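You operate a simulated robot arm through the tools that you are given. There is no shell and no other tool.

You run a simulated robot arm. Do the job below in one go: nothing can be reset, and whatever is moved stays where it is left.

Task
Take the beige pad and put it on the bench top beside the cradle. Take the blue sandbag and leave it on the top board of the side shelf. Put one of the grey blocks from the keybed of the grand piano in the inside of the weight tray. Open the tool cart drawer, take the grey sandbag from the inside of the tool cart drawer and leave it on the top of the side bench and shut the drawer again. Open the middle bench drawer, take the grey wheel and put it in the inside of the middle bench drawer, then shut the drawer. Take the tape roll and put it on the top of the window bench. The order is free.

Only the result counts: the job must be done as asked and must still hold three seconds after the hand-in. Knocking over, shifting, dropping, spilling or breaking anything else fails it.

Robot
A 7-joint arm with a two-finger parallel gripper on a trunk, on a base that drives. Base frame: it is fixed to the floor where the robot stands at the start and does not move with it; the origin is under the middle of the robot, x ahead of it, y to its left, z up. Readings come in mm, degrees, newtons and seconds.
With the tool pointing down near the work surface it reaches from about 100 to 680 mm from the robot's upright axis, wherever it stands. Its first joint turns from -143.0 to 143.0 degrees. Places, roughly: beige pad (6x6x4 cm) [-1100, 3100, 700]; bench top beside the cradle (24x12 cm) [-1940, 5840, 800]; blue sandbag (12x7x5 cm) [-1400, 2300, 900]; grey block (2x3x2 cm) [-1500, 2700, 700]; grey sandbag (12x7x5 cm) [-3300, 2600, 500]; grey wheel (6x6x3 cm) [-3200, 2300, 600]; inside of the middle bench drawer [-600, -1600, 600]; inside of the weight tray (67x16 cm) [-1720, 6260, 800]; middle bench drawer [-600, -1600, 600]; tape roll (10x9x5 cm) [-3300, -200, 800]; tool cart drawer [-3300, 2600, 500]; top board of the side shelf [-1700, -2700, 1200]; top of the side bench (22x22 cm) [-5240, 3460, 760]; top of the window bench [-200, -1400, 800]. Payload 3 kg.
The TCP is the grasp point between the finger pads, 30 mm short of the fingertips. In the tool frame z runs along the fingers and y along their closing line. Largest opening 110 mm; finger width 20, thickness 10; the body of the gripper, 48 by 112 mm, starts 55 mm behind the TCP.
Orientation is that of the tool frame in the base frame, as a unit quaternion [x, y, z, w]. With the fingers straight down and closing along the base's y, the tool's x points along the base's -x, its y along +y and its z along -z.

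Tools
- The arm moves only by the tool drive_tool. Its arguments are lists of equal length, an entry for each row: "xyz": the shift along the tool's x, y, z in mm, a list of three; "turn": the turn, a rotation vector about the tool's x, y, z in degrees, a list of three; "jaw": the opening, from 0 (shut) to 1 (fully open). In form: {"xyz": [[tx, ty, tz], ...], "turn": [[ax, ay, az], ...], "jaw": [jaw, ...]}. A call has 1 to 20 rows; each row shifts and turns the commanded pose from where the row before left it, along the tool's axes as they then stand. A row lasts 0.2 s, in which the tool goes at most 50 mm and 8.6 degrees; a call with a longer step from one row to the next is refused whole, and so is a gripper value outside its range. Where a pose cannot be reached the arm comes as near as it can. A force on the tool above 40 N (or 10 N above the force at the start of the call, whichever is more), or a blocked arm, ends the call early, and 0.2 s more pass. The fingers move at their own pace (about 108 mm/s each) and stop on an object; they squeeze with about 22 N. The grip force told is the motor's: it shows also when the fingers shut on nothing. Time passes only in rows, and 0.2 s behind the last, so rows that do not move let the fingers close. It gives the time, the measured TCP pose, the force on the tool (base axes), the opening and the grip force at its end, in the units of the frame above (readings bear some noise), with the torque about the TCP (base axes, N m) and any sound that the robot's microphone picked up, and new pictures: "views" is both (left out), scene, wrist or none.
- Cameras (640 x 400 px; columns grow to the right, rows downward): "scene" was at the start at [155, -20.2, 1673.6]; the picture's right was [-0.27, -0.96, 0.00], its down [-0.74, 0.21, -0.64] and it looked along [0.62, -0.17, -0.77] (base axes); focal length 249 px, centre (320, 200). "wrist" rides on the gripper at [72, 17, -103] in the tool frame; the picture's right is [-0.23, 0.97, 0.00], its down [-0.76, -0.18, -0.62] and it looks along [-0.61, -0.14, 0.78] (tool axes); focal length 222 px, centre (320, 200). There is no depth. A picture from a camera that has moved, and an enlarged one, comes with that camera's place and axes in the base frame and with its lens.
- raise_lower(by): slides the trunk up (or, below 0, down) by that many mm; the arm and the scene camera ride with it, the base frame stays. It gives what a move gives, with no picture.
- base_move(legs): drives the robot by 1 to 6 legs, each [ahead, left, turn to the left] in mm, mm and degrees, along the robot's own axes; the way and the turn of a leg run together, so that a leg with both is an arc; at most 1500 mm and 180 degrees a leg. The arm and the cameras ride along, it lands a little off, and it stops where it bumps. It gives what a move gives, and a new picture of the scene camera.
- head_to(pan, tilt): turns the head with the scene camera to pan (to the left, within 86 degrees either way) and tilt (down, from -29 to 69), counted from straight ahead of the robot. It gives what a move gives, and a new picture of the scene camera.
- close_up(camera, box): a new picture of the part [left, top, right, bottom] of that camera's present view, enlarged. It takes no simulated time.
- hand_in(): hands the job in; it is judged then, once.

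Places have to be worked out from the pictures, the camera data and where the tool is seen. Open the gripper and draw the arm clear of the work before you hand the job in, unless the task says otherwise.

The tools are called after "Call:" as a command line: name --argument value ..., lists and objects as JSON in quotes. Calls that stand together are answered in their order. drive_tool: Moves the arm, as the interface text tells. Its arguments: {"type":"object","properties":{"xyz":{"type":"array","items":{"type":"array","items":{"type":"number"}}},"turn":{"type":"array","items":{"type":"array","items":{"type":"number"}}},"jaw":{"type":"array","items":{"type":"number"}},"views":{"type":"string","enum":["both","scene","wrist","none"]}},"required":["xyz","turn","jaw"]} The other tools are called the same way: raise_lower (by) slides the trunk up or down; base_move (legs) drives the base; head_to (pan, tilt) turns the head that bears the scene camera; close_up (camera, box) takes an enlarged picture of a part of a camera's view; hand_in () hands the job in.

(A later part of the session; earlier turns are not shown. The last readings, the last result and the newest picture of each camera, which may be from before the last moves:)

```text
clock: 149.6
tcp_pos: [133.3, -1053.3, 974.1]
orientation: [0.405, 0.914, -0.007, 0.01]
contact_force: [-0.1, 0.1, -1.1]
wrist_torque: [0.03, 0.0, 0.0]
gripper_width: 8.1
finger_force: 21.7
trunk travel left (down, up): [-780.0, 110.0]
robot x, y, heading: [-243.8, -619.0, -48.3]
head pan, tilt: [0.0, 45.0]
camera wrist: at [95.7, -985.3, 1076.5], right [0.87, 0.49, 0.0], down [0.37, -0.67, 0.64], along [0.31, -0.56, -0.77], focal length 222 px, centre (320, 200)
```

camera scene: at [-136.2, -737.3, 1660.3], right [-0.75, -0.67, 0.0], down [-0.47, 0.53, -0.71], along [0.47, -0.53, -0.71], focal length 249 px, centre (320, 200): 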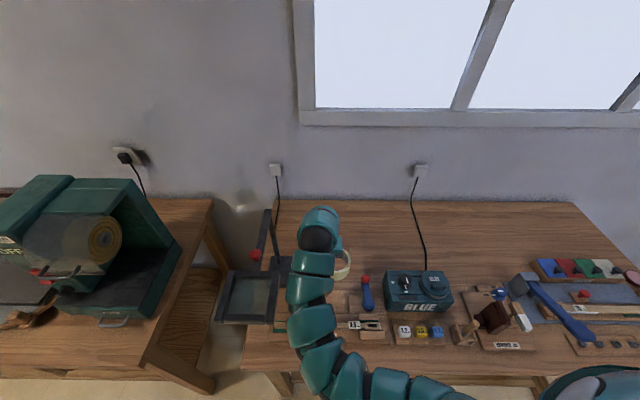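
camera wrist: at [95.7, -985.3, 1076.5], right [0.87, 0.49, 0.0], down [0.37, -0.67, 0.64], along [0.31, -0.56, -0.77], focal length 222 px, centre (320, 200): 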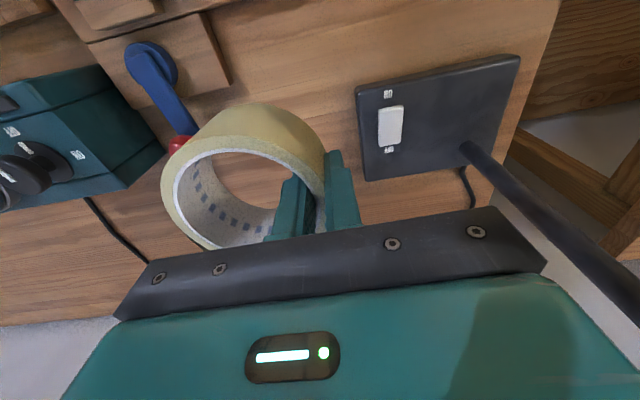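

Tape centre would land at e/n giving only ~5 mm to the lever's board, so I go 28 mm deeper and 5 mm right, then lower most of the way and check.

Call:
drive_tool --xyz '[[-28, -5, 0], [0, 0, 30], [0, 0, 30], [0, 0, 30], [0, 0, 25]]' --turn '[[0, 0, 0], [0, 0, 0], [0, 0, 0], [0, 0, 0], [0, 0, 0]]' --jaw '[0, 0, 0, 0, 0]' --views "both"

```text
clock: 150.8
tcp_pos: [147.6, -1079.4, 859.8]
orientation: [0.404, 0.915, -0.006, 0.009]
contact_force: [0.8, -0.1, -0.9]
wrist_torque: [0.05, -0.01, 0.01]
gripper_width: 8.2
finger_force: 22.0
trunk travel left (down, up): [-780.0, 110.0]
robot x, y, heading: [-243.7, -618.0, -48.3]
head pan, tilt: [0.0, 45.0]
camera scene: at [-136.8, -737.1, 1660.4], right [-0.75, -0.67, 0.0], down [-0.47, 0.53, -0.71], along [0.47, -0.53, -0.71], focal length 249 px, centre (320, 200)
camera wrist: at [111.2, -1011.7, 961.5], right [0.87, 0.49, 0.0], down [0.37, -0.67, 0.64], along [0.31, -0.56, -0.77], focal length 222 px, centre (320, 200)
```

scene: 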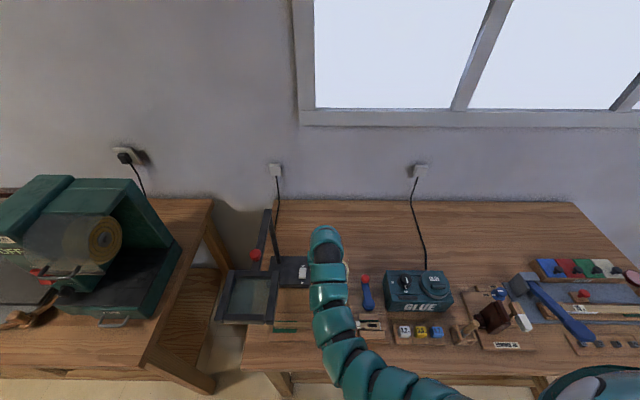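
wrist: 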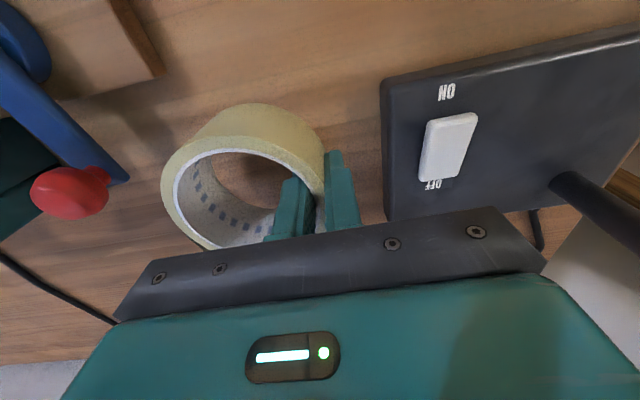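

The roll sits nicely between lamp base and lever. I lower the last ~22 mm gently.

Call:
drive_tool --xyz '[[0, 0, 8], [0, 0, 6], [0, 0, 4], [0, 0, 3]]' --turn '[[0, 0, 0], [0, 0, 0], [0, 0, 0], [0, 0, 0]]' --jaw '[0, 0, 0, 0]' --views "wrist"

```text
clock: 151.8
tcp_pos: [152.0, -1079.0, 840.0]
orientation: [0.405, 0.914, -0.005, 0.011]
contact_force: [-0.7, 0.4, -0.3]
wrist_torque: [0.05, -0.05, 0.0]
gripper_width: 7.9
finger_force: 22.2
trunk travel left (down, up): [-780.0, 110.0]
robot x, y, heading: [-243.7, -616.0, -48.0]
head pan, tilt: [0.0, 45.0]
camera wrist: at [113.2, -1011.0, 941.7], right [0.87, 0.49, 0.0], down [0.37, -0.67, 0.64], along [0.31, -0.56, -0.77], focal length 222 px, centre (320, 200)
```

wrist: 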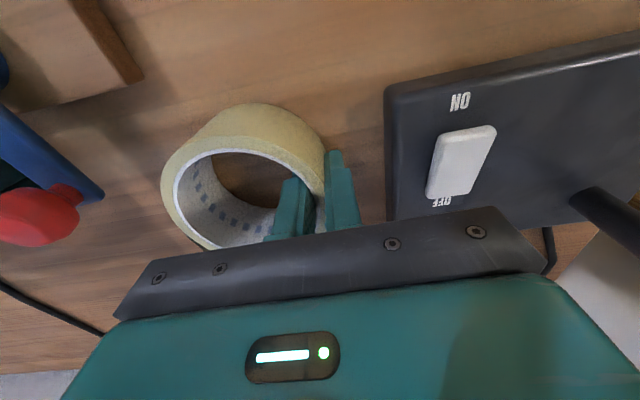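

No contact yet at TCP z 840; I keep lowering a few mm at a time.

Call:
drive_tool --xyz '[[0, 0, 3], [0, 0, 2], [0, 0, 2], [0, 0, 2]]' --turn '[[0, 0, 0], [0, 0, 0], [0, 0, 0], [0, 0, 0]]' --jaw '[0, 0, 0, 0]' --views "wrist"

```text
clock: 152.8
tcp_pos: [149.9, -1079.6, 831.7]
orientation: [0.405, 0.914, -0.005, 0.013]
contact_force: [1.8, -2.9, 27.4]
wrist_torque: [0.14, 0.21, 0.09]
gripper_width: 8.1
finger_force: 22.3
trunk travel left (down, up): [-780.0, 110.0]
robot x, y, heading: [-240.8, -615.0, -48.0]
head pan, tilt: [0.0, 45.0]
camera wrist: at [112.4, -1010.6, 934.0], right [0.87, 0.49, 0.0], down [0.37, -0.67, 0.64], along [0.32, -0.56, -0.77], focal length 222 px, centre (320, 200)
```

wrist: 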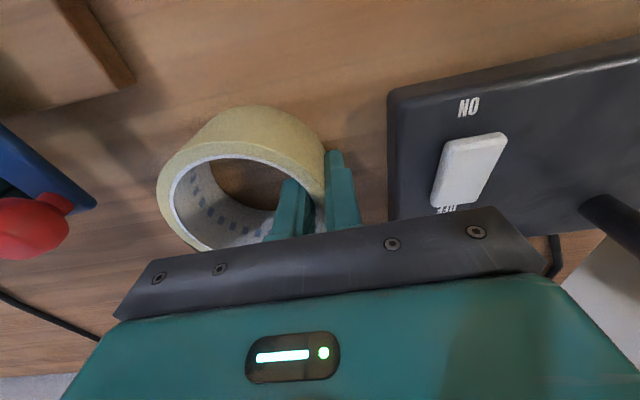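

Contact at z≈832, so the roll is on the bench. I open just enough and lift straight up.

Call:
drive_tool --xyz '[[0, 0, -1], [0, 0, 0], [0, 0, 0], [0, 0, -20], [0, 0, -30], [0, 0, -30], [0, 0, -30]]' --turn '[[0, 0, 0], [0, 0, 0], [0, 0, 0], [0, 0, 0], [0, 0, 0], [0, 0, 0], [0, 0, 0]]' --jaw '[0.2, 0.22, 0.22, 0.22, 0.22, 0.22, 0.22]' --views "both"

```text
clock: 154.4
tcp_pos: [146.2, -1078.0, 940.5]
orientation: [0.405, 0.914, -0.005, 0.01]
contact_force: [-0.9, -0.5, 0.1]
wrist_torque: [0.03, 0.0, 0.0]
gripper_width: 24.3
finger_force: 0.1
trunk travel left (down, up): [-780.0, 110.0]
robot x, y, heading: [-243.7, -617.0, -48.1]
head pan, tilt: [0.0, 45.0]
camera scene: at [-136.9, -736.3, 1660.4], right [-0.75, -0.67, 0.0], down [-0.47, 0.53, -0.71], along [0.47, -0.53, -0.71], focal length 249 px, centre (320, 200)
camera wrist: at [110.4, -1010.3, 1041.9], right [0.87, 0.49, 0.0], down [0.37, -0.67, 0.64], along [0.31, -0.56, -0.77], focal length 222 px, centre (320, 200)
```

scene: 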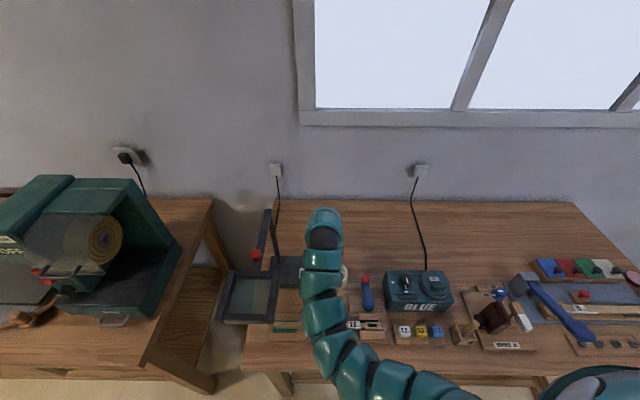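
wrist: 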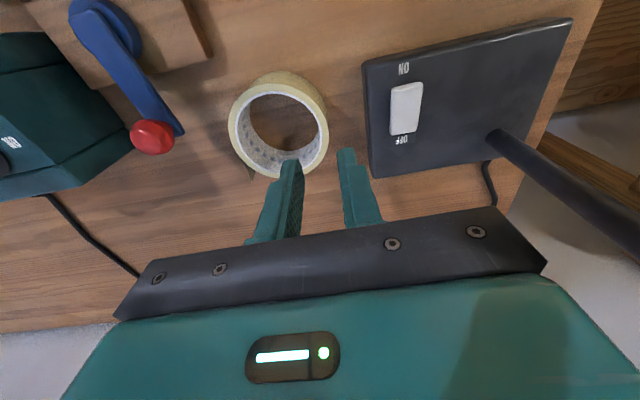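

The tape roll sits flat and free on the bench. I back away, raise the trunk and fold the arm for the drive to the piano.

Call:
base_move --legs '[[-450, 0, 0]]'

Call:
raise_lower --by 110

Call:
drive_tool --xyz '[[0, 0, 40], [0, 0, 40], [10, 0, 40], [20, 0, 40], [40, 0, 30], [40, 0, 20], [40, 0, 15], [40, 0, 10], [40, 0, 0]]' --turn '[[0, 0, 0], [0, 0, 0], [0, 0, 0], [0, 0, 0], [0, 0, 0], [0, 0, 0], [0, 0, 0], [0, 0, 0], [0, 0, 0]]' --jaw '[0.5, 0.5, 0.5, 0.5, 0.5, 0.5, 0.5, 0.5, 0.5]' --views "none"

```text
clock: 157.2
tcp_pos: [-161.2, -732.7, 941.5]
orientation: [0.405, 0.914, -0.006, 0.009]
contact_force: [0.0, 0.4, 0.2]
wrist_torque: [0.01, 0.02, -0.02]
gripper_width: 24.3
finger_force: 0.0
trunk travel left (down, up): [-780.0, 110.0]
robot x, y, heading: [-552.1, -268.2, -48.1]
head pan, tilt: [0.0, 45.0]
camera scene: at [-445.3, -391.0, 1660.5], right [-0.75, -0.67, 0.0], down [-0.47, 0.53, -0.71], along [0.47, -0.53, -0.71], focal length 249 px, centre (320, 200)
```

scene: 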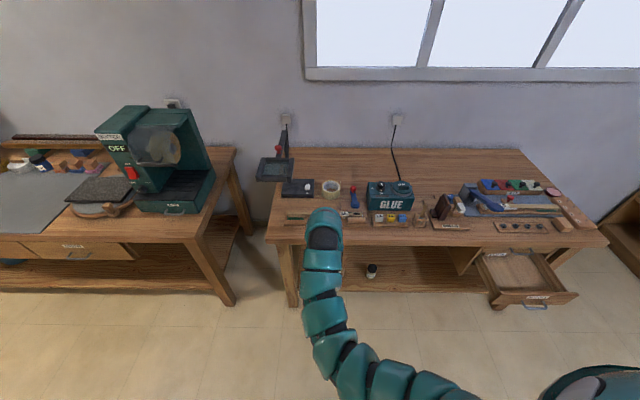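

```text
clock: 158.6
tcp_pos: [-159.5, -732.8, 1050.7]
orientation: [0.405, 0.914, -0.007, 0.009]
contact_force: [0.3, -0.1, -0.6]
wrist_torque: [0.0, 0.05, 0.03]
gripper_width: 24.3
finger_force: 0.0
trunk travel left (down, up): [-890.0, 0.0]
robot x, y, heading: [-552.4, -271.1, -48.4]
head pan, tilt: [0.0, 45.0]
```

```text
clock: 160.6
tcp_pos: [-310.6, -565.5, 809.7]
orientation: [0.404, 0.915, -0.006, 0.01]
contact_force: [-0.8, 1.0, 0.6]
wrist_torque: [0.02, 0.0, 0.04]
gripper_width: 54.9
finger_force: 0.0
trunk travel left (down, up): [-890.0, 0.0]
robot x, y, heading: [-553.0, -271.3, -48.3]
head pan, tilt: [0.0, 45.0]
```

Tape roll confirmed in place next to the lamp base. Now I drive to the keyboard side of the grand piano.

Call:
base_move --legs '[[-1060, 345, 0], [-1242, -568, 0], [0, 0, 90]]'

Call:
head_to --pan 15 --tilt 30

Call:
head_to --pan 80 --tilt 30

```text
clock: 176.7
tcp_pos: [-1967.7, 1584.4, 809.1]
orientation: [-0.364, 0.931, 0.002, 0.011]
contact_force: [0.6, 0.0, 0.5]
wrist_torque: [-0.01, 0.01, 0.0]
gripper_width: 55.0
finger_force: 0.2
trunk travel left (down, up): [-890.0, 0.0]
robot x, y, heading: [-2265.0, 1343.5, 42.0]
head pan, tilt: [0.0, 45.0]
camera scene: at [-2141.8, 1448.9, 1770.4], right [0.67, -0.74, 0.0], down [-0.52, -0.47, -0.71], along [0.52, 0.47, -0.71], focal length 249 px, centre (320, 200)
```

scene: 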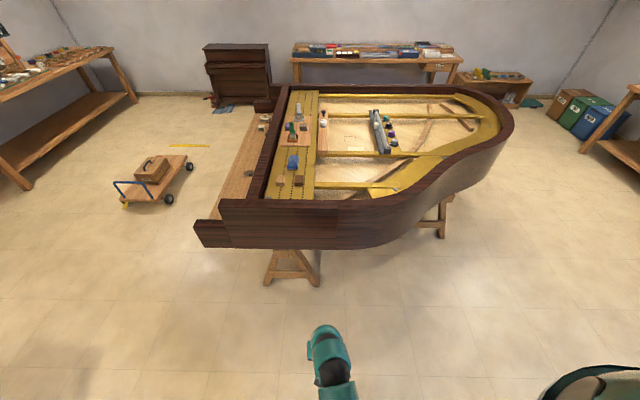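

```text
clock: 177.5
tcp_pos: [-1968.6, 1584.0, 809.4]
orientation: [-0.363, 0.932, 0.003, 0.011]
contact_force: [0.7, -0.2, 0.3]
wrist_torque: [-0.03, -0.01, -0.01]
gripper_width: 55.1
finger_force: 0.1
trunk travel left (down, up): [-890.0, 0.0]
robot x, y, heading: [-2259.8, 1341.3, 42.2]
head pan, tilt: [15.0, 30.0]
camera scene: at [-2152.9, 1470.1, 1793.0], right [0.84, -0.54, 0.0], down [-0.27, -0.42, -0.87], along [0.47, 0.73, -0.5], focal length 249 px, centre (320, 200)
```

scene: 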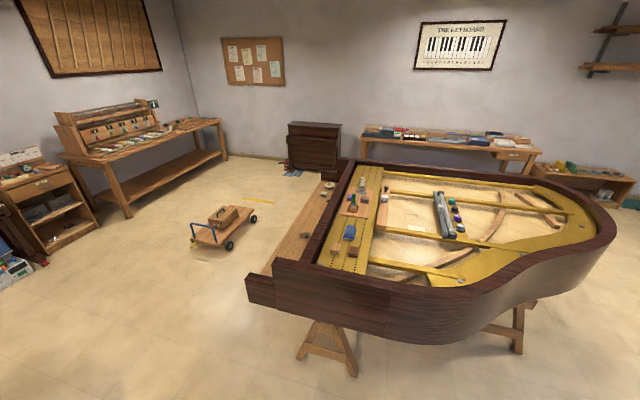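

```text
clock: 178.9
tcp_pos: [-1968.5, 1583.3, 809.9]
orientation: [-0.364, 0.932, 0.003, 0.011]
contact_force: [0.7, -0.1, 0.3]
wrist_torque: [-0.04, -0.01, -0.02]
gripper_width: 54.7
finger_force: 0.1
trunk travel left (down, up): [-890.0, 0.0]
robot x, y, heading: [-2260.9, 1341.8, 41.9]
head pan, tilt: [80.0, 30.0]
camera scene: at [-2250.1, 1471.0, 1793.0], right [0.85, 0.53, 0.0], down [0.27, -0.42, -0.87], along [-0.46, 0.73, -0.5], focal length 249 px, centre (320, 200)
```

scene: 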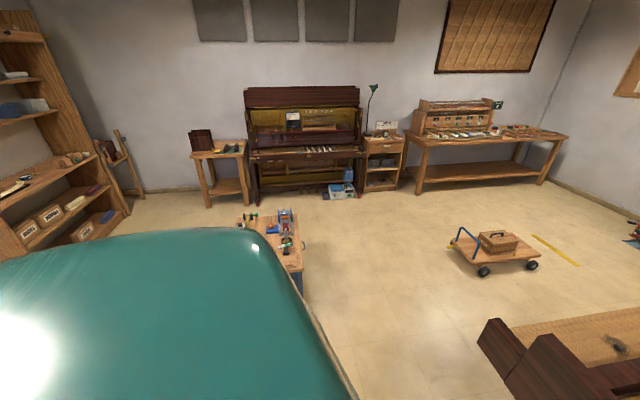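

Now I understand the piano: keyboard faces the far-left side, keybed edge at about z 700, and the blue sandbag lies on the near (bass) end of the plate. I move closer on the near side and look at the sandbag.

Call:
base_move --legs '[[560, 150, 0]]'

Call:
head_to --pan 0 --tilt 40

Call:
close_up --camera "scene" --box '[220, 80, 440, 230]'

```text
clock: 181.8
tcp_pos: [-1681.5, 2016.2, 806.9]
orientation: [-0.362, 0.932, -0.003, 0.002]
contact_force: [-2.3, -0.3, -0.3]
wrist_torque: [-0.01, -0.08, 0.0]
gripper_width: 55.3
finger_force: 0.3
trunk travel left (down, up): [-890.0, 0.0]
robot x, y, heading: [-1972.1, 1778.0, 41.6]
head pan, tilt: [80.0, 30.0]
stopped in leg 1: the force on the tool passed its limit at 139 N (the readings are from after the stop); the commanded pose is now the measured one
camera scene: at [-1959.2, 1910.5, 1792.9], right [0.85, 0.53, 0.0], down [0.26, -0.42, -0.87], along [-0.46, 0.74, -0.5], focal length 249 px, centre (320, 200)
```

scene: 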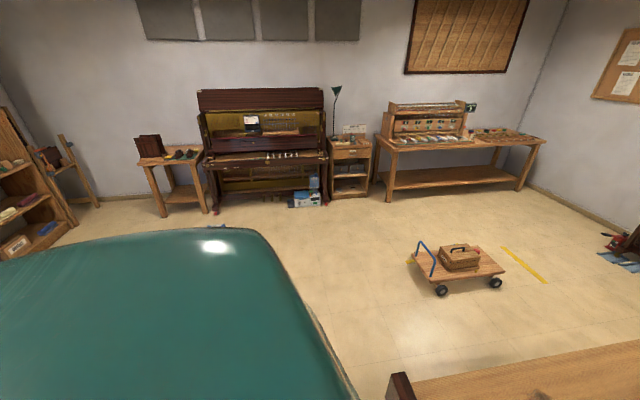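

```text
clock: 183.3
tcp_pos: [-1681.4, 2017.4, 806.7]
orientation: [-0.361, 0.933, -0.003, 0.002]
contact_force: [-2.0, -2.1, -0.9]
wrist_torque: [0.13, -0.04, -0.08]
gripper_width: 55.0
finger_force: 0.1
trunk travel left (down, up): [-890.0, 0.0]
robot x, y, heading: [-1971.2, 1779.5, 41.9]
head pan, tilt: [0.0, 40.0]
camera scene: at [-1848.2, 1889.9, 1777.7], right [0.67, -0.74, 0.0], down [-0.48, -0.43, -0.77], along [0.57, 0.51, -0.64], focal length 249 px, centre (320, 200)
```

scene: 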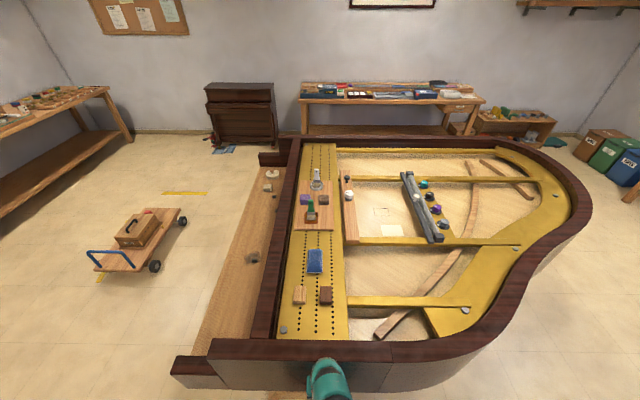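

```text
2.67 times, centred on (330, 155) of scene
camera zoom: at [-1848.2, 1889.9, 1777.7], right [0.67, -0.74, 0.0], down [-0.48, -0.43, -0.77], along [0.57, 0.51, -0.64], focal length 665 px, centre (293, 320)
```

zoom: 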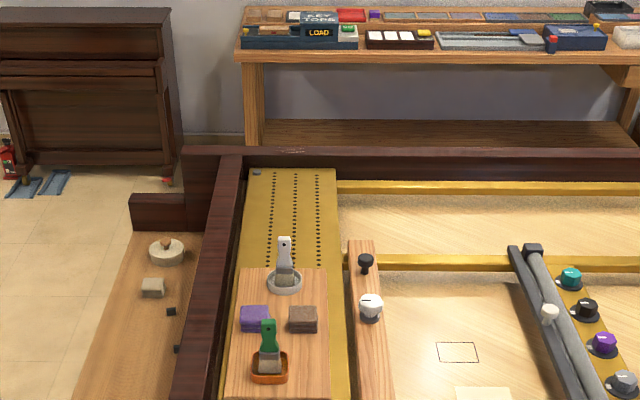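

I misjudged the near rim and touched it (rim outer face at about m=140 in room axes); nothing on the piano appears displaced. I back off 250 mm before doing anything else.

Call:
base_move --legs '[[-250, 0, 0]]'

Call:
head_to --pan 0 --tilt 38

Call:
close_up --camera "scene" --box '[180, 120, 420, 270]'

```text
clock: 185.1
tcp_pos: [-1867.7, 1849.8, 808.5]
orientation: [-0.361, 0.932, -0.003, 0.003]
contact_force: [-1.2, 0.4, -0.1]
wrist_torque: [-0.01, 0.0, 0.02]
gripper_width: 55.0
finger_force: 0.1
trunk travel left (down, up): [-890.0, 0.0]
robot x, y, heading: [-2160.3, 1609.6, 41.9]
head pan, tilt: [0.0, 40.0]
camera scene: at [-2034.8, 1722.8, 1777.8], right [0.67, -0.74, 0.0], down [-0.48, -0.43, -0.77], along [0.57, 0.51, -0.64], focal length 249 px, centre (320, 200)
```

scene: 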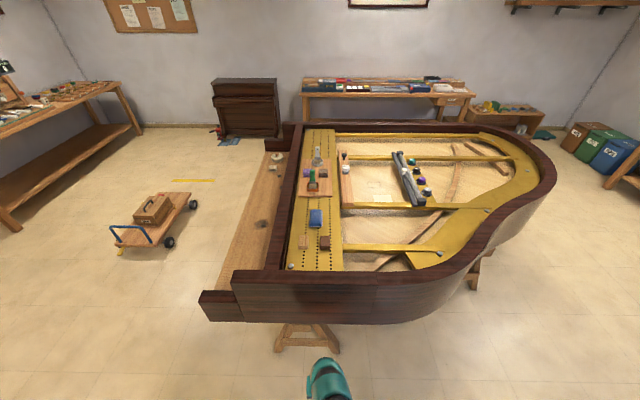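

```text
clock: 185.7
tcp_pos: [-1866.5, 1850.6, 806.6]
orientation: [-0.361, 0.933, -0.003, 0.002]
contact_force: [0.1, 0.1, 0.2]
wrist_torque: [0.01, -0.01, 0.0]
gripper_width: 55.1
finger_force: 0.0
trunk travel left (down, up): [-890.0, 0.0]
robot x, y, heading: [-2157.6, 1609.2, 42.0]
head pan, tilt: [0.0, 38.0]
camera scene: at [-2032.6, 1724.8, 1780.6], right [0.67, -0.74, 0.0], down [-0.46, -0.41, -0.79], along [0.59, 0.53, -0.62], focal length 249 px, centre (320, 200)
```

scene: 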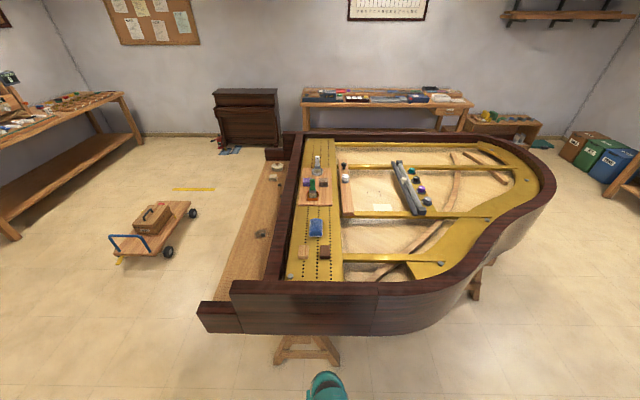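

```text
2.67 times, centred on (300, 195) of scene
camera zoom: at [-2032.6, 1724.8, 1780.6], right [0.67, -0.74, 0.0], down [-0.46, -0.41, -0.79], along [0.59, 0.53, -0.62], focal length 665 px, centre (373, 213)
```

zoom: 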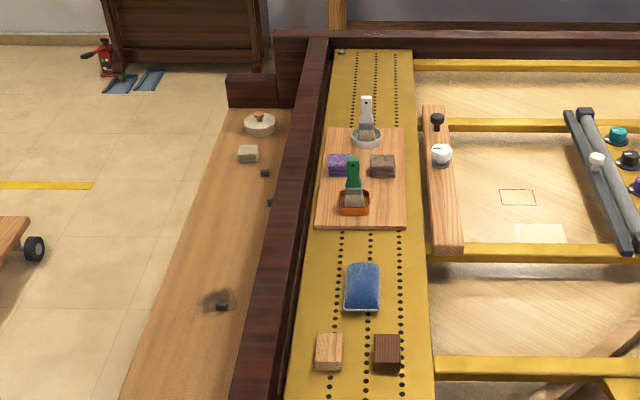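

The sandbag triangulates to about (-1402,2318), top z≈945, long axis pointing away from me; rim top z≈950. Since the shelf is high, I first test in free space how high the arm can go with the tool pitched forward.

Call:
base_move --legs '[[-200, 0, 0]]'

Call:
drive_tool --xyz '[[-40, 0, 0], [-40, 0, 0], [-40, 0, 0], [0, 0, 0], [0, 0, 0], [0, 0, 0], [0, 0, 0], [0, 0, 0], [0, 0, 0]]' --turn '[[0, 0, 0], [0, 0, 0], [0, 0, 0], [0, -7.5, 0], [0, -7.5, 0], [0, -7.5, 0], [0, -7.5, 0], [0, -7.5, 0], [0, -7.5, 0]]' --jaw '[0.9, 0.9, 0.9, 0.9, 0.9, 0.9, 0.9, 0.9, 0.9]' --views "none"

```text
clock: 187.3
tcp_pos: [-2017.9, 1715.1, 806.4]
orientation: [-0.361, 0.933, -0.003, 0.004]
contact_force: [-0.6, -1.6, 0.8]
wrist_torque: [0.0, -0.01, 0.0]
gripper_width: 54.7
finger_force: 0.0
trunk travel left (down, up): [-890.0, 0.0]
robot x, y, heading: [-2308.5, 1475.6, 41.9]
head pan, tilt: [0.0, 38.0]
camera scene: at [-2184.1, 1588.1, 1780.8], right [0.67, -0.74, 0.0], down [-0.46, -0.41, -0.79], along [0.59, 0.53, -0.61], focal length 249 px, centre (320, 200)
```

scene: 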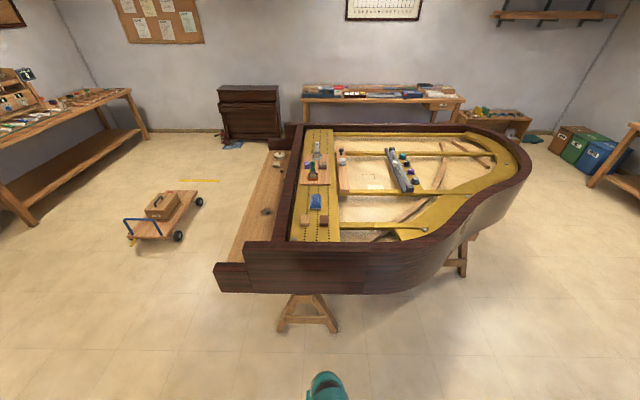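

```text
clock: 189.3
tcp_pos: [-1928.9, 1794.6, 806.1]
orientation: [-0.334, 0.861, 0.136, 0.359]
contact_force: [-0.5, 0.0, -0.4]
wrist_torque: [-0.01, 0.03, -0.02]
gripper_width: 99.1
finger_force: 0.0
trunk travel left (down, up): [-890.0, 0.0]
robot x, y, heading: [-2306.3, 1480.8, 41.8]
head pan, tilt: [0.0, 38.0]
```

Pitch of 45° works. Now I raise straight up to see the height limit.

Call:
drive_tool --xyz '[[-31.8, 0, -31.8], [-31.8, 0, -31.8], [-31.8, 0, -31.8], [-31.8, 0, -31.8], [-31.8, 0, -31.8], [-31.8, 0, -31.8], [-31.8, 0, -31.8], [-31.8, 0, -31.8], [-31.8, 0, -31.8], [-31.8, 0, -31.8], [-31.8, 0, -31.8]]' --turn '[[0, 0, 0], [0, 0, 0], [0, 0, 0], [0, 0, 0], [0, 0, 0], [0, 0, 0], [0, 0, 0], [0, 0, 0], [0, 0, 0], [0, 0, 0], [0, 0, 0]]' --jaw '[0.9, 0.9, 0.9, 0.9, 0.9, 0.9, 0.9, 0.9, 0.9, 0.9, 0.9]' --views "none"

```text
clock: 191.8
tcp_pos: [-1926.9, 1800.4, 1044.4]
orientation: [-0.334, 0.861, 0.135, 0.359]
contact_force: [0.4, -0.3, 1.1]
wrist_torque: [0.01, 0.03, 0.05]
gripper_width: 99.2
finger_force: 0.1
out of reach, approached as far as the arm can: row 6, 7, 8, 9, 10, 11
trunk travel left (down, up): [-890.0, 0.0]
robot x, y, heading: [-2311.8, 1476.5, 41.9]
head pan, tilt: [0.0, 38.0]
```

Limit reached at this radius; I try going out and up together.

Call:
drive_tool --xyz '[[-21.2, 0, 21.2], [-42.4, 0, 0], [-42.4, 0, 0], [-42.4, 0, 0], [-42.4, 0, 0], [-42.4, 0, 0], [-42.4, 0, 0]]' --turn '[[0, 0, 0], [0, 0, 0], [0, 0, 0], [0, 0, 0], [0, 0, 0], [0, 0, 0], [0, 0, 0]]' --jaw '[0.9, 0.9, 0.9, 0.9, 0.9, 0.9, 0.9]' --views "none"

```text
clock: 193.3
tcp_pos: [-1767.9, 1941.3, 1225.8]
orientation: [-0.335, 0.861, 0.136, 0.359]
contact_force: [0.6, -0.2, -0.8]
wrist_torque: [-0.01, -0.01, 0.02]
gripper_width: 98.6
finger_force: 0.1
trunk travel left (down, up): [-890.0, 0.0]
robot x, y, heading: [-2307.2, 1474.9, 41.8]
head pan, tilt: [0.0, 38.0]
```

At 713 mm radius it reached z 1226 without trouble. I try another 90 mm up.

Call:
drive_tool --xyz '[[-21.2, 0, -21.2], [-21.2, 0, -21.2], [-21.2, 0, -21.2]]' --turn '[[0, 0, 0], [0, 0, 0], [0, 0, 0]]' --jaw '[0.9, 0.9, 0.9]' --views "none"

```text
clock: 194.2
tcp_pos: [-1770.0, 1941.7, 1316.7]
orientation: [-0.335, 0.861, 0.136, 0.359]
contact_force: [0.3, 0.4, 1.4]
wrist_torque: [0.0, -0.03, -0.01]
gripper_width: 99.2
finger_force: 0.1
trunk travel left (down, up): [-890.0, 0.0]
robot x, y, heading: [-2306.7, 1477.5, 42.0]
head pan, tilt: [0.0, 38.0]
```

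Excellent: 45° pitch reaches z 1317. I check whether a gentler 30° pitch also works up here, which would ease picking between the wooden blocks.

Call:
drive_tool --xyz '[[0, 0, 0], [0, 0, 0], [0, 0, 0]]' --turn '[[0, 5, 0], [0, 5, 0], [0, 5, 0]]' --jaw '[0.9, 0.9, 0.9]' --views "none"

```text
clock: 194.9
tcp_pos: [-1770.1, 1941.6, 1316.6]
orientation: [-0.351, 0.9, 0.09, 0.243]
contact_force: [0.3, -0.2, -0.3]
wrist_torque: [0.0, 0.03, 0.0]
gripper_width: 99.2
finger_force: 0.1
trunk travel left (down, up): [-890.0, 0.0]
robot x, y, heading: [-2307.1, 1480.0, 42.0]
head pan, tilt: [0.0, 38.0]
```

30° pitch works too, so I'll use it for both pick and place. I lower the trunk 90 mm and drive to the near side with the tool passing high over the rim.

Call:
raise_lower --by -90

Call:
base_move --legs '[[0, 33, 0], [400, 0, 0]]'

Call:
drive_tool --xyz '[[0, 0, 0]]' --turn '[[0, 0, 0]]' --jaw '[0.9]' --views "both"

```text
clock: 196.2
tcp_pos: [-1770.2, 1939.7, 1228.3]
orientation: [-0.349, 0.9, 0.091, 0.243]
contact_force: [0.2, 0.5, -0.6]
wrist_torque: [-0.03, -0.03, 0.05]
gripper_width: 99.0
finger_force: 0.0
trunk travel left (down, up): [-800.0, 90.0]
robot x, y, heading: [-2304.4, 1481.4, 41.8]
head pan, tilt: [0.0, 38.0]
```

```text
clock: 199.2
tcp_pos: [-1496.4, 2242.8, 1226.3]
orientation: [-0.354, 0.899, 0.093, 0.242]
contact_force: [0.1, 0.2, 0.4]
wrist_torque: [0.01, -0.01, -0.01]
gripper_width: 98.6
finger_force: 0.1
trunk travel left (down, up): [-800.0, 90.0]
robot x, y, heading: [-2032.6, 1775.7, 42.4]
head pan, tilt: [0.0, 38.0]
camera scene: at [-1904.3, 1886.4, 1690.5], right [0.67, -0.74, 0.0], down [-0.46, -0.42, -0.79], along [0.58, 0.53, -0.62], focal length 249 px, centre (320, 200)
```

scene: 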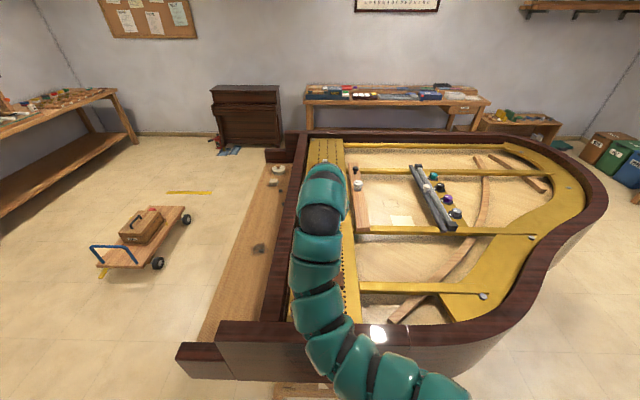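

```text
clock: 199.6
tcp_pos: [-1495.0, 2241.6, 1225.8]
orientation: [-0.354, 0.899, 0.091, 0.243]
contact_force: [0.0, 0.4, 1.0]
wrist_torque: [0.01, 0.02, 0.01]
gripper_width: 99.1
finger_force: 0.0
trunk travel left (down, up): [-800.0, 90.0]
robot x, y, heading: [-2029.4, 1772.0, 42.4]
head pan, tilt: [0.0, 38.0]
camera scene: at [-1904.9, 1885.9, 1690.6], right [0.67, -0.74, 0.0], down [-0.45, -0.42, -0.79], along [0.58, 0.53, -0.62], focal length 249 px, centre (320, 200)
camera wrist: at [-1590.9, 2177.4, 1279.0], right [-0.52, 0.85, 0.11], down [0.37, 0.11, 0.92], along [0.77, 0.52, -0.37], focal length 222 px, centre (320, 200)
```

scene: 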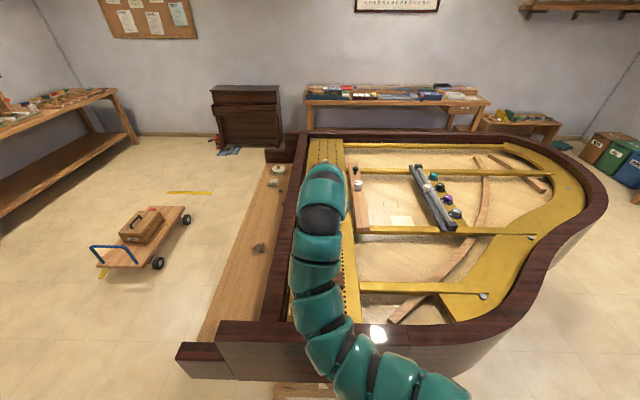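
wrist: 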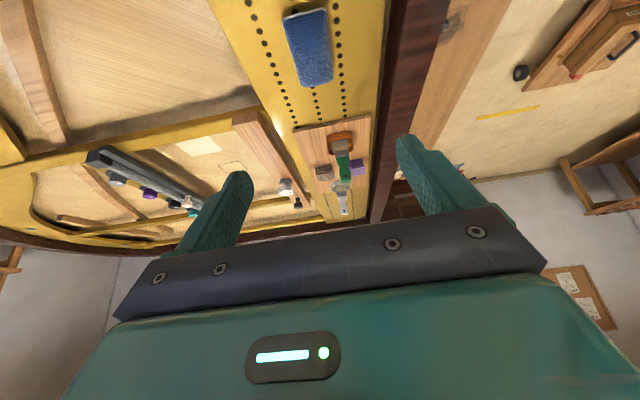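

The bag position from the wrist view (about m=499, u=2658) agrees with my triangulation. I drive 130 mm further and descend to just above the bag.

Call:
base_move --legs '[[130, -6, 0]]'

Call:
drive_tool --xyz '[[15, 0, 26], [20, 0, 34.6], [20, 0, 34.6], [20, 0, 34.6], [20, 0, 34.6], [10, 0, 17.3]]' --turn '[[0, 0, 0], [0, 0, 0], [0, 0, 0], [0, 0, 0], [0, 0, 0], [0, 0, 0]]' --jaw '[0.95, 0.95, 0.95, 0.95, 0.95, 0.95]' --views "both"

```text
clock: 200.8
tcp_pos: [-1394.5, 2328.9, 1224.5]
orientation: [-0.355, 0.898, 0.092, 0.242]
contact_force: [0.2, -0.1, -0.1]
wrist_torque: [-0.02, 0.01, -0.03]
gripper_width: 99.3
finger_force: 0.1
trunk travel left (down, up): [-800.0, 90.0]
robot x, y, heading: [-1926.6, 1854.2, 42.6]
head pan, tilt: [0.0, 38.0]
camera scene: at [-1802.3, 1972.2, 1690.4], right [0.68, -0.74, 0.0], down [-0.45, -0.42, -0.79], along [0.58, 0.53, -0.62], focal length 249 px, centre (320, 200)
```

scene: 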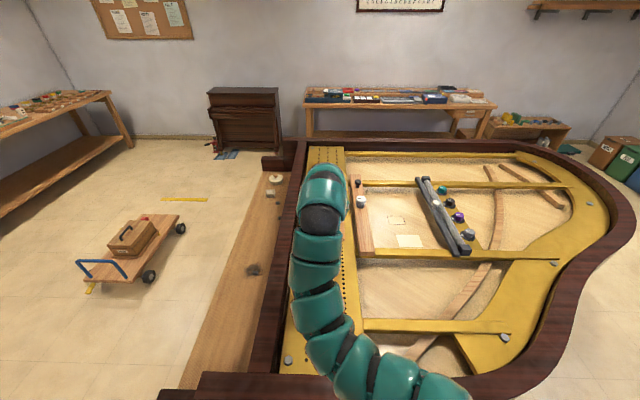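

```text
clock: 202.2
tcp_pos: [-1393.9, 2326.5, 1015.6]
orientation: [-0.354, 0.898, 0.092, 0.244]
contact_force: [-0.6, -0.2, 0.7]
wrist_torque: [-0.01, 0.01, -0.01]
gripper_width: 104.8
finger_force: 0.1
trunk travel left (down, up): [-800.0, 90.0]
robot x, y, heading: [-1926.9, 1861.8, 42.6]
head pan, tilt: [0.0, 38.0]
camera scene: at [-1803.8, 1971.0, 1690.7], right [0.68, -0.74, 0.0], down [-0.45, -0.42, -0.79], along [0.58, 0.53, -0.62], focal length 249 px, centre (320, 200)
camera wrist: at [-1488.8, 2262.6, 1068.1], right [-0.52, 0.85, 0.11], down [0.37, 0.11, 0.92], along [0.77, 0.52, -0.37], focal length 222 px, centre (320, 200)
```

scene: 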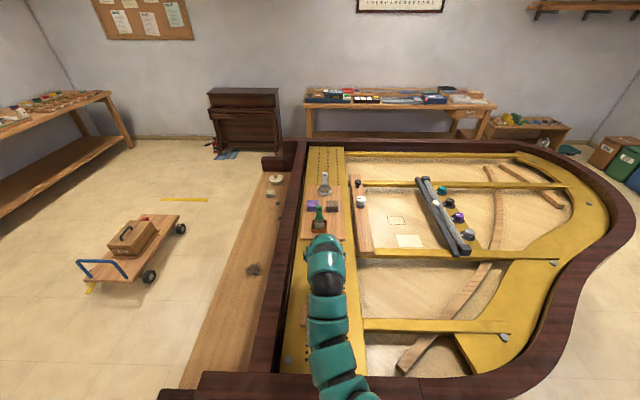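
wrist: 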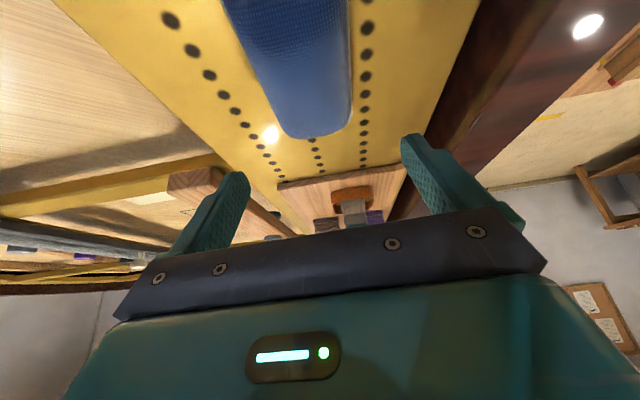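

The bag is centred laterally between the fingers; I shift back ~12 mm and descend so the tips reach near the plate.

Call:
drive_tool --xyz '[[16.5, -1, 20.5], [16.5, -1, 20.5], [16.4, 0, 20.5]]' --turn '[[0, 0, 0], [0, 0, 0], [0, 0, 0]]' --jaw '[0.9, 0.9, 0.9]' --views "wrist"

```text
clock: 203.1
tcp_pos: [-1401.4, 2318.7, 945.5]
orientation: [-0.353, 0.897, 0.097, 0.248]
contact_force: [-0.3, -2.1, 37.5]
wrist_torque: [1.45, 1.12, -0.23]
gripper_width: 98.3
finger_force: 0.1
trunk travel left (down, up): [-800.0, 90.0]
robot x, y, heading: [-1929.5, 1857.8, 42.5]
head pan, tilt: [0.0, 38.0]
camera wrist: at [-1497.7, 2253.1, 996.8], right [-0.52, 0.85, 0.12], down [0.36, 0.1, 0.93], along [0.77, 0.52, -0.36], focal length 222 px, centre (320, 200)
```

wrist: 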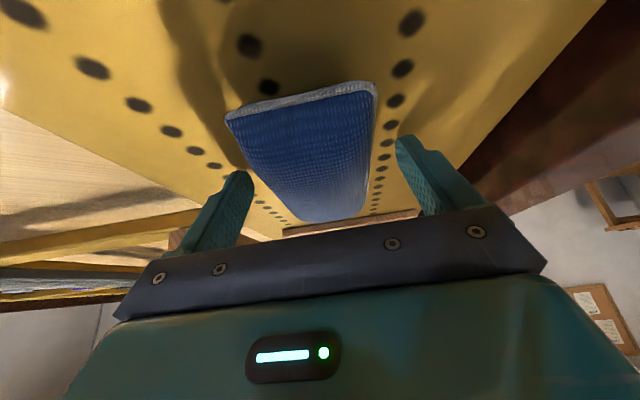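

Fingertips touch the plate (~z 915) with the bag between them. I lift 4 mm and close on the bag.

Call:
drive_tool --xyz '[[-2.5, 0, -4.3], [0, 0, 0], [0, 0, 0], [0, 0, 0], [0, 0, 0], [0, 0, 0]]' --turn '[[0, 0, 0], [0, 0, 0], [0, 0, 0], [0, 0, 0], [0, 0, 0], [0, 0, 0]]' --jaw '[0.9, 0.9, 0.3, 0.3, 0.3, 0.3]' --views "wrist"

```text
clock: 204.4
tcp_pos: [-1408.3, 2319.2, 946.0]
orientation: [-0.356, 0.897, 0.095, 0.243]
contact_force: [-22.9, 14.6, 32.7]
wrist_torque: [1.44, 1.36, 0.45]
gripper_width: 61.5
finger_force: 22.0
trunk travel left (down, up): [-800.0, 90.0]
robot x, y, heading: [-1926.2, 1858.8, 42.7]
head pan, tilt: [0.0, 38.0]
camera wrist: at [-1502.0, 2253.9, 998.4], right [-0.52, 0.84, 0.11], down [0.37, 0.11, 0.92], along [0.77, 0.52, -0.37], focal length 222 px, centre (320, 200)
```

wrist: 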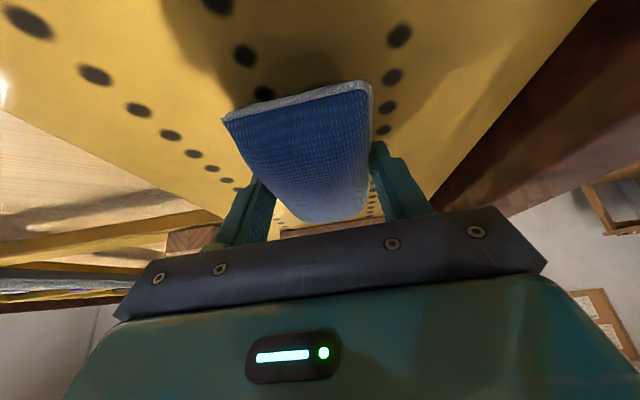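

Gripped at 61.5 mm. I lift 30 mm and check that the load is just the bag.

Call:
drive_tool --xyz '[[-5, 0, -8.7], [-5, 0, -8.7], [-5, 0, -8.7], [-5, 0, -8.7]]' --turn '[[0, 0, 0], [0, 0, 0], [0, 0, 0], [0, 0, 0]]' --jaw '[0.3, 0.3, 0.3, 0.3]' --views "wrist"

```text
clock: 205.4
tcp_pos: [-1403.4, 2317.8, 983.7]
orientation: [-0.356, 0.898, 0.092, 0.242]
contact_force: [-0.2, 0.2, -3.6]
wrist_torque: [0.0, 0.06, -0.01]
gripper_width: 61.2
finger_force: 21.8
trunk travel left (down, up): [-800.0, 90.0]
robot x, y, heading: [-1924.6, 1857.6, 42.4]
head pan, tilt: [0.0, 38.0]
camera wrist: at [-1498.1, 2252.9, 1036.3], right [-0.52, 0.85, 0.11], down [0.37, 0.11, 0.92], along [0.77, 0.52, -0.37], focal length 222 px, centre (320, 200)
```

wrist: 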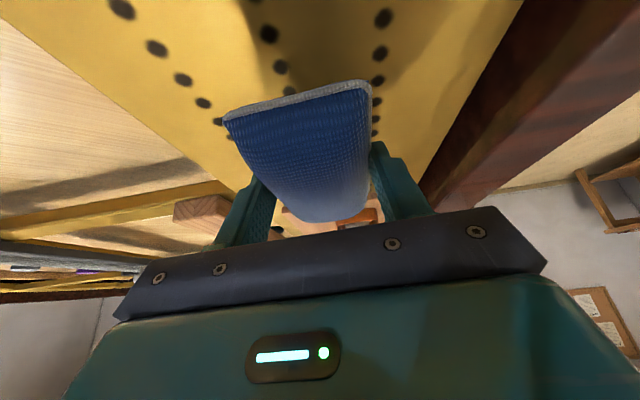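

The bag is lifted cleanly (3.6 N load). I raise it well above the rim and back out.

Call:
drive_tool --xyz '[[-20, 0, -34.6], [-20, 0, -34.6], [-20, 0, -34.6], [-20, 0, -34.6], [-20, 0, -34.6]]' --turn '[[0, 0, 0], [0, 0, 0], [0, 0, 0], [0, 0, 0], [0, 0, 0]]' --jaw '[0.3, 0.3, 0.3, 0.3, 0.3]' --views "none"

Call:
base_move --legs '[[-550, 0, 0]]'

Call:
close_up --camera "scene" --box '[180, 120, 420, 270]'

```text
clock: 206.7
tcp_pos: [-1403.2, 2317.8, 1183.4]
orientation: [-0.355, 0.898, 0.092, 0.243]
contact_force: [-0.4, 0.0, -3.0]
wrist_torque: [0.01, 0.0, -0.01]
gripper_width: 61.1
finger_force: 21.7
trunk travel left (down, up): [-800.0, 90.0]
robot x, y, heading: [-1926.6, 1857.6, 42.6]
head pan, tilt: [0.0, 38.0]
```

```text
clock: 209.9
tcp_pos: [-1829.3, 1927.6, 1181.8]
orientation: [-0.354, 0.898, 0.092, 0.243]
contact_force: [0.1, 0.5, -2.9]
wrist_torque: [0.01, 0.02, -0.03]
gripper_width: 61.1
finger_force: 21.9
trunk travel left (down, up): [-800.0, 90.0]
robot x, y, heading: [-2347.1, 1468.4, 42.5]
head pan, tilt: [0.0, 38.0]
camera scene: at [-2229.1, 1580.5, 1690.7], right [0.68, -0.74, 0.0], down [-0.45, -0.42, -0.79], along [0.58, 0.53, -0.62], focal length 249 px, centre (320, 200)
```

scene: 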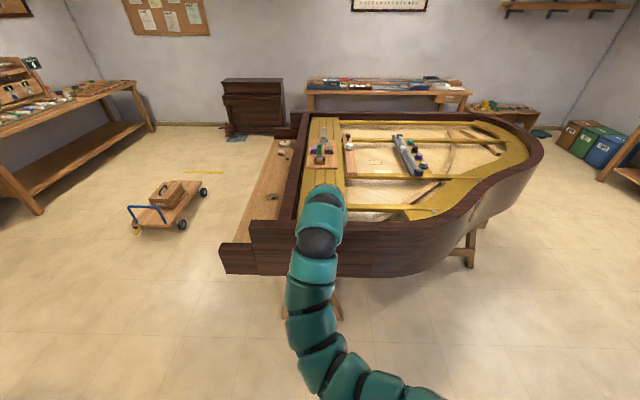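

```text
2.67 times, centred on (300, 195) of scene
camera zoom: at [-2229.1, 1580.5, 1690.7], right [0.68, -0.74, 0.0], down [-0.45, -0.42, -0.79], along [0.58, 0.53, -0.62], focal length 665 px, centre (373, 213)
```

zoom: 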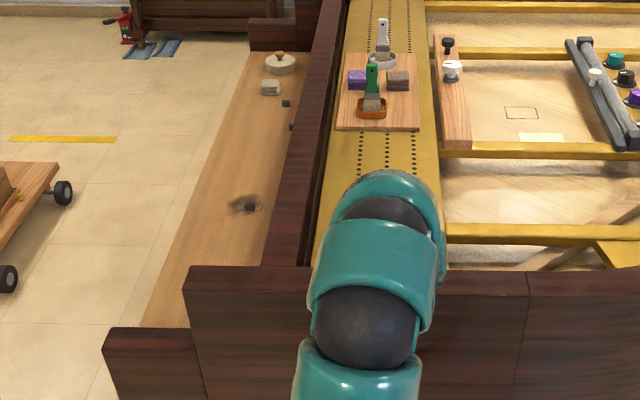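

Everything else on the piano stays in place. I now turn around and travel with the bag held high, round the pedal and the open drawer, toward the side shelf.

Call:
base_move --legs '[[0, 0, 179.5], [-480, 1330, 0], [450, 873, 0]]'

Call:
head_to --pan 30 --tilt 40

```text
clock: 229.1
tcp_pos: [-1350.4, -623.3, 1180.9]
orientation: [0.898, 0.355, -0.243, 0.092]
contact_force: [-0.3, 0.6, -4.1]
wrist_torque: [-0.01, -0.03, 0.04]
gripper_width: 61.1
finger_force: 21.4
trunk travel left (down, up): [-800.0, 90.0]
robot x, y, heading: [-827.0, -163.4, -137.3]
head pan, tilt: [0.0, 38.0]
camera scene: at [-950.4, -273.9, 1690.6], right [-0.68, 0.74, 0.0], down [0.45, 0.42, -0.79], along [-0.58, -0.53, -0.62], focal length 249 px, centre (320, 200)
```

scene: 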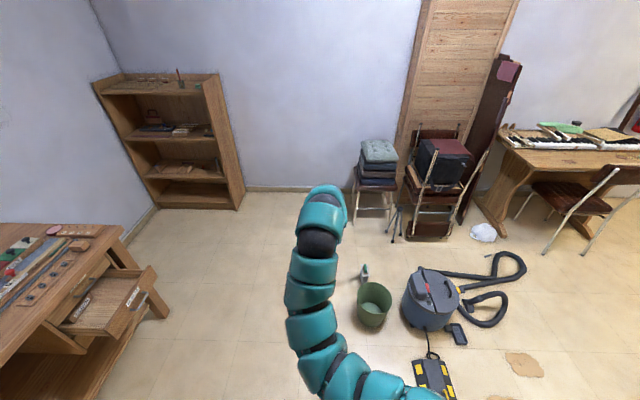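

```text
clock: 230.0
tcp_pos: [-1350.4, -623.0, 1183.2]
orientation: [0.898, 0.354, -0.244, 0.093]
contact_force: [0.2, -0.4, -3.4]
wrist_torque: [0.01, -0.01, 0.01]
gripper_width: 61.1
finger_force: 22.2
trunk travel left (down, up): [-800.0, 90.0]
robot x, y, heading: [-828.9, -159.9, -137.3]
head pan, tilt: [30.0, 40.0]
camera scene: at [-912.5, -296.2, 1687.6], right [-0.95, 0.3, 0.0], down [0.19, 0.61, -0.77], along [-0.23, -0.73, -0.64], focal length 249 px, centre (320, 200)
```

scene: 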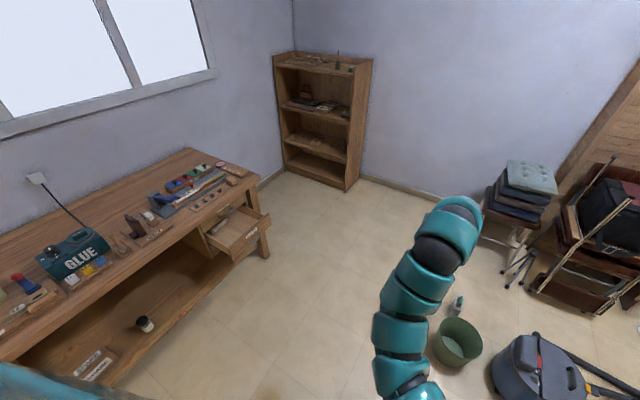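

The path to the shelf is clear. I drive on past the open drawer with good clearance and look at the shelf top.

Call:
base_move --legs '[[811, 259, 0], [560, 354, 0]]'

Call:
head_to --pan 25 --tilt 30

Call:
close_up --camera "scene" --box '[200, 60, 440, 220]'

```text
clock: 237.8
tcp_pos: [-1978.5, -1975.9, 1182.6]
orientation: [0.901, 0.348, -0.244, 0.089]
contact_force: [-0.2, -0.7, -4.3]
wrist_torque: [0.04, -0.01, 0.0]
gripper_width: 61.3
finger_force: 22.9
trunk travel left (down, up): [-800.0, 90.0]
robot x, y, heading: [-1453.6, -1524.8, -138.4]
head pan, tilt: [30.0, 40.0]
camera scene: at [-1535.6, -1657.1, 1687.5], right [-0.95, 0.31, 0.0], down [0.2, 0.61, -0.77], along [-0.24, -0.73, -0.64], focal length 249 px, centre (320, 200)
```

scene: 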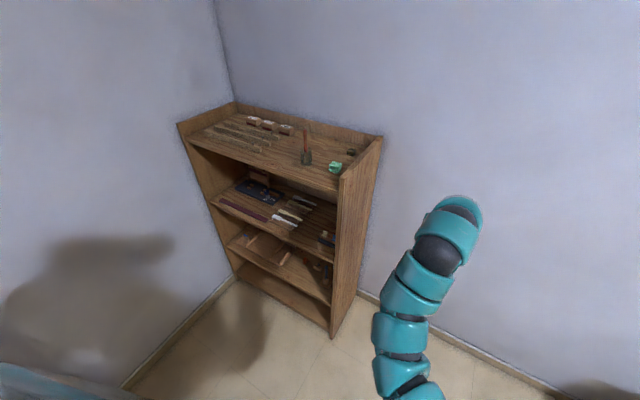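

```text
clock: 238.5
tcp_pos: [-1979.4, -1975.9, 1182.3]
orientation: [0.901, 0.347, -0.242, 0.09]
contact_force: [-0.2, -0.4, -3.6]
wrist_torque: [0.05, -0.03, 0.03]
gripper_width: 61.2
finger_force: 21.9
trunk travel left (down, up): [-800.0, 90.0]
robot x, y, heading: [-1449.6, -1524.3, -138.3]
head pan, tilt: [25.0, 30.0]
camera scene: at [-1544.4, -1658.7, 1702.9], right [-0.92, 0.4, 0.0], down [0.2, 0.46, -0.87], along [-0.34, -0.8, -0.5], focal length 249 px, centre (320, 200)
```

scene: 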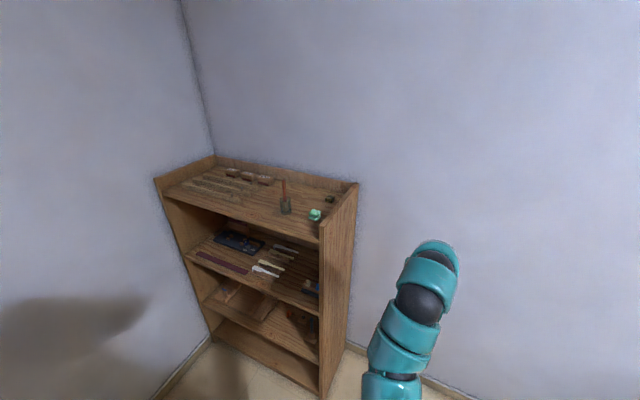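

```text
2.50 times, centred on (320, 140) of scene
camera zoom: at [-1544.4, -1658.7, 1702.9], right [-0.92, 0.4, 0.0], down [0.2, 0.46, -0.87], along [-0.34, -0.8, -0.5], focal length 624 px, centre (320, 350)
```

zoom: 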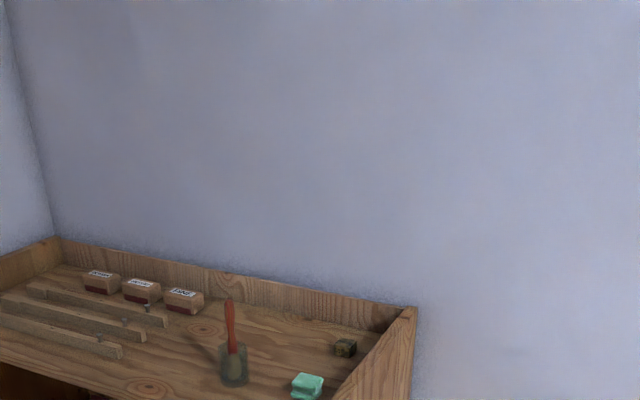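

I zoom directly on the shelf top to find a free patch for the bag.

Call:
close_up --camera "scene" --box '[140, 140, 380, 260]'

```text
2.67 times, centred on (260, 200) of scene
camera zoom: at [-1544.4, -1658.7, 1702.9], right [-0.92, 0.4, 0.0], down [0.2, 0.46, -0.87], along [-0.34, -0.8, -0.5], focal length 665 px, centre (480, 200)
```

zoom: 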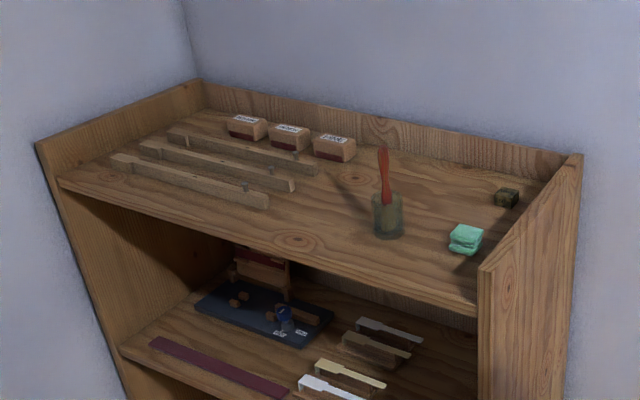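

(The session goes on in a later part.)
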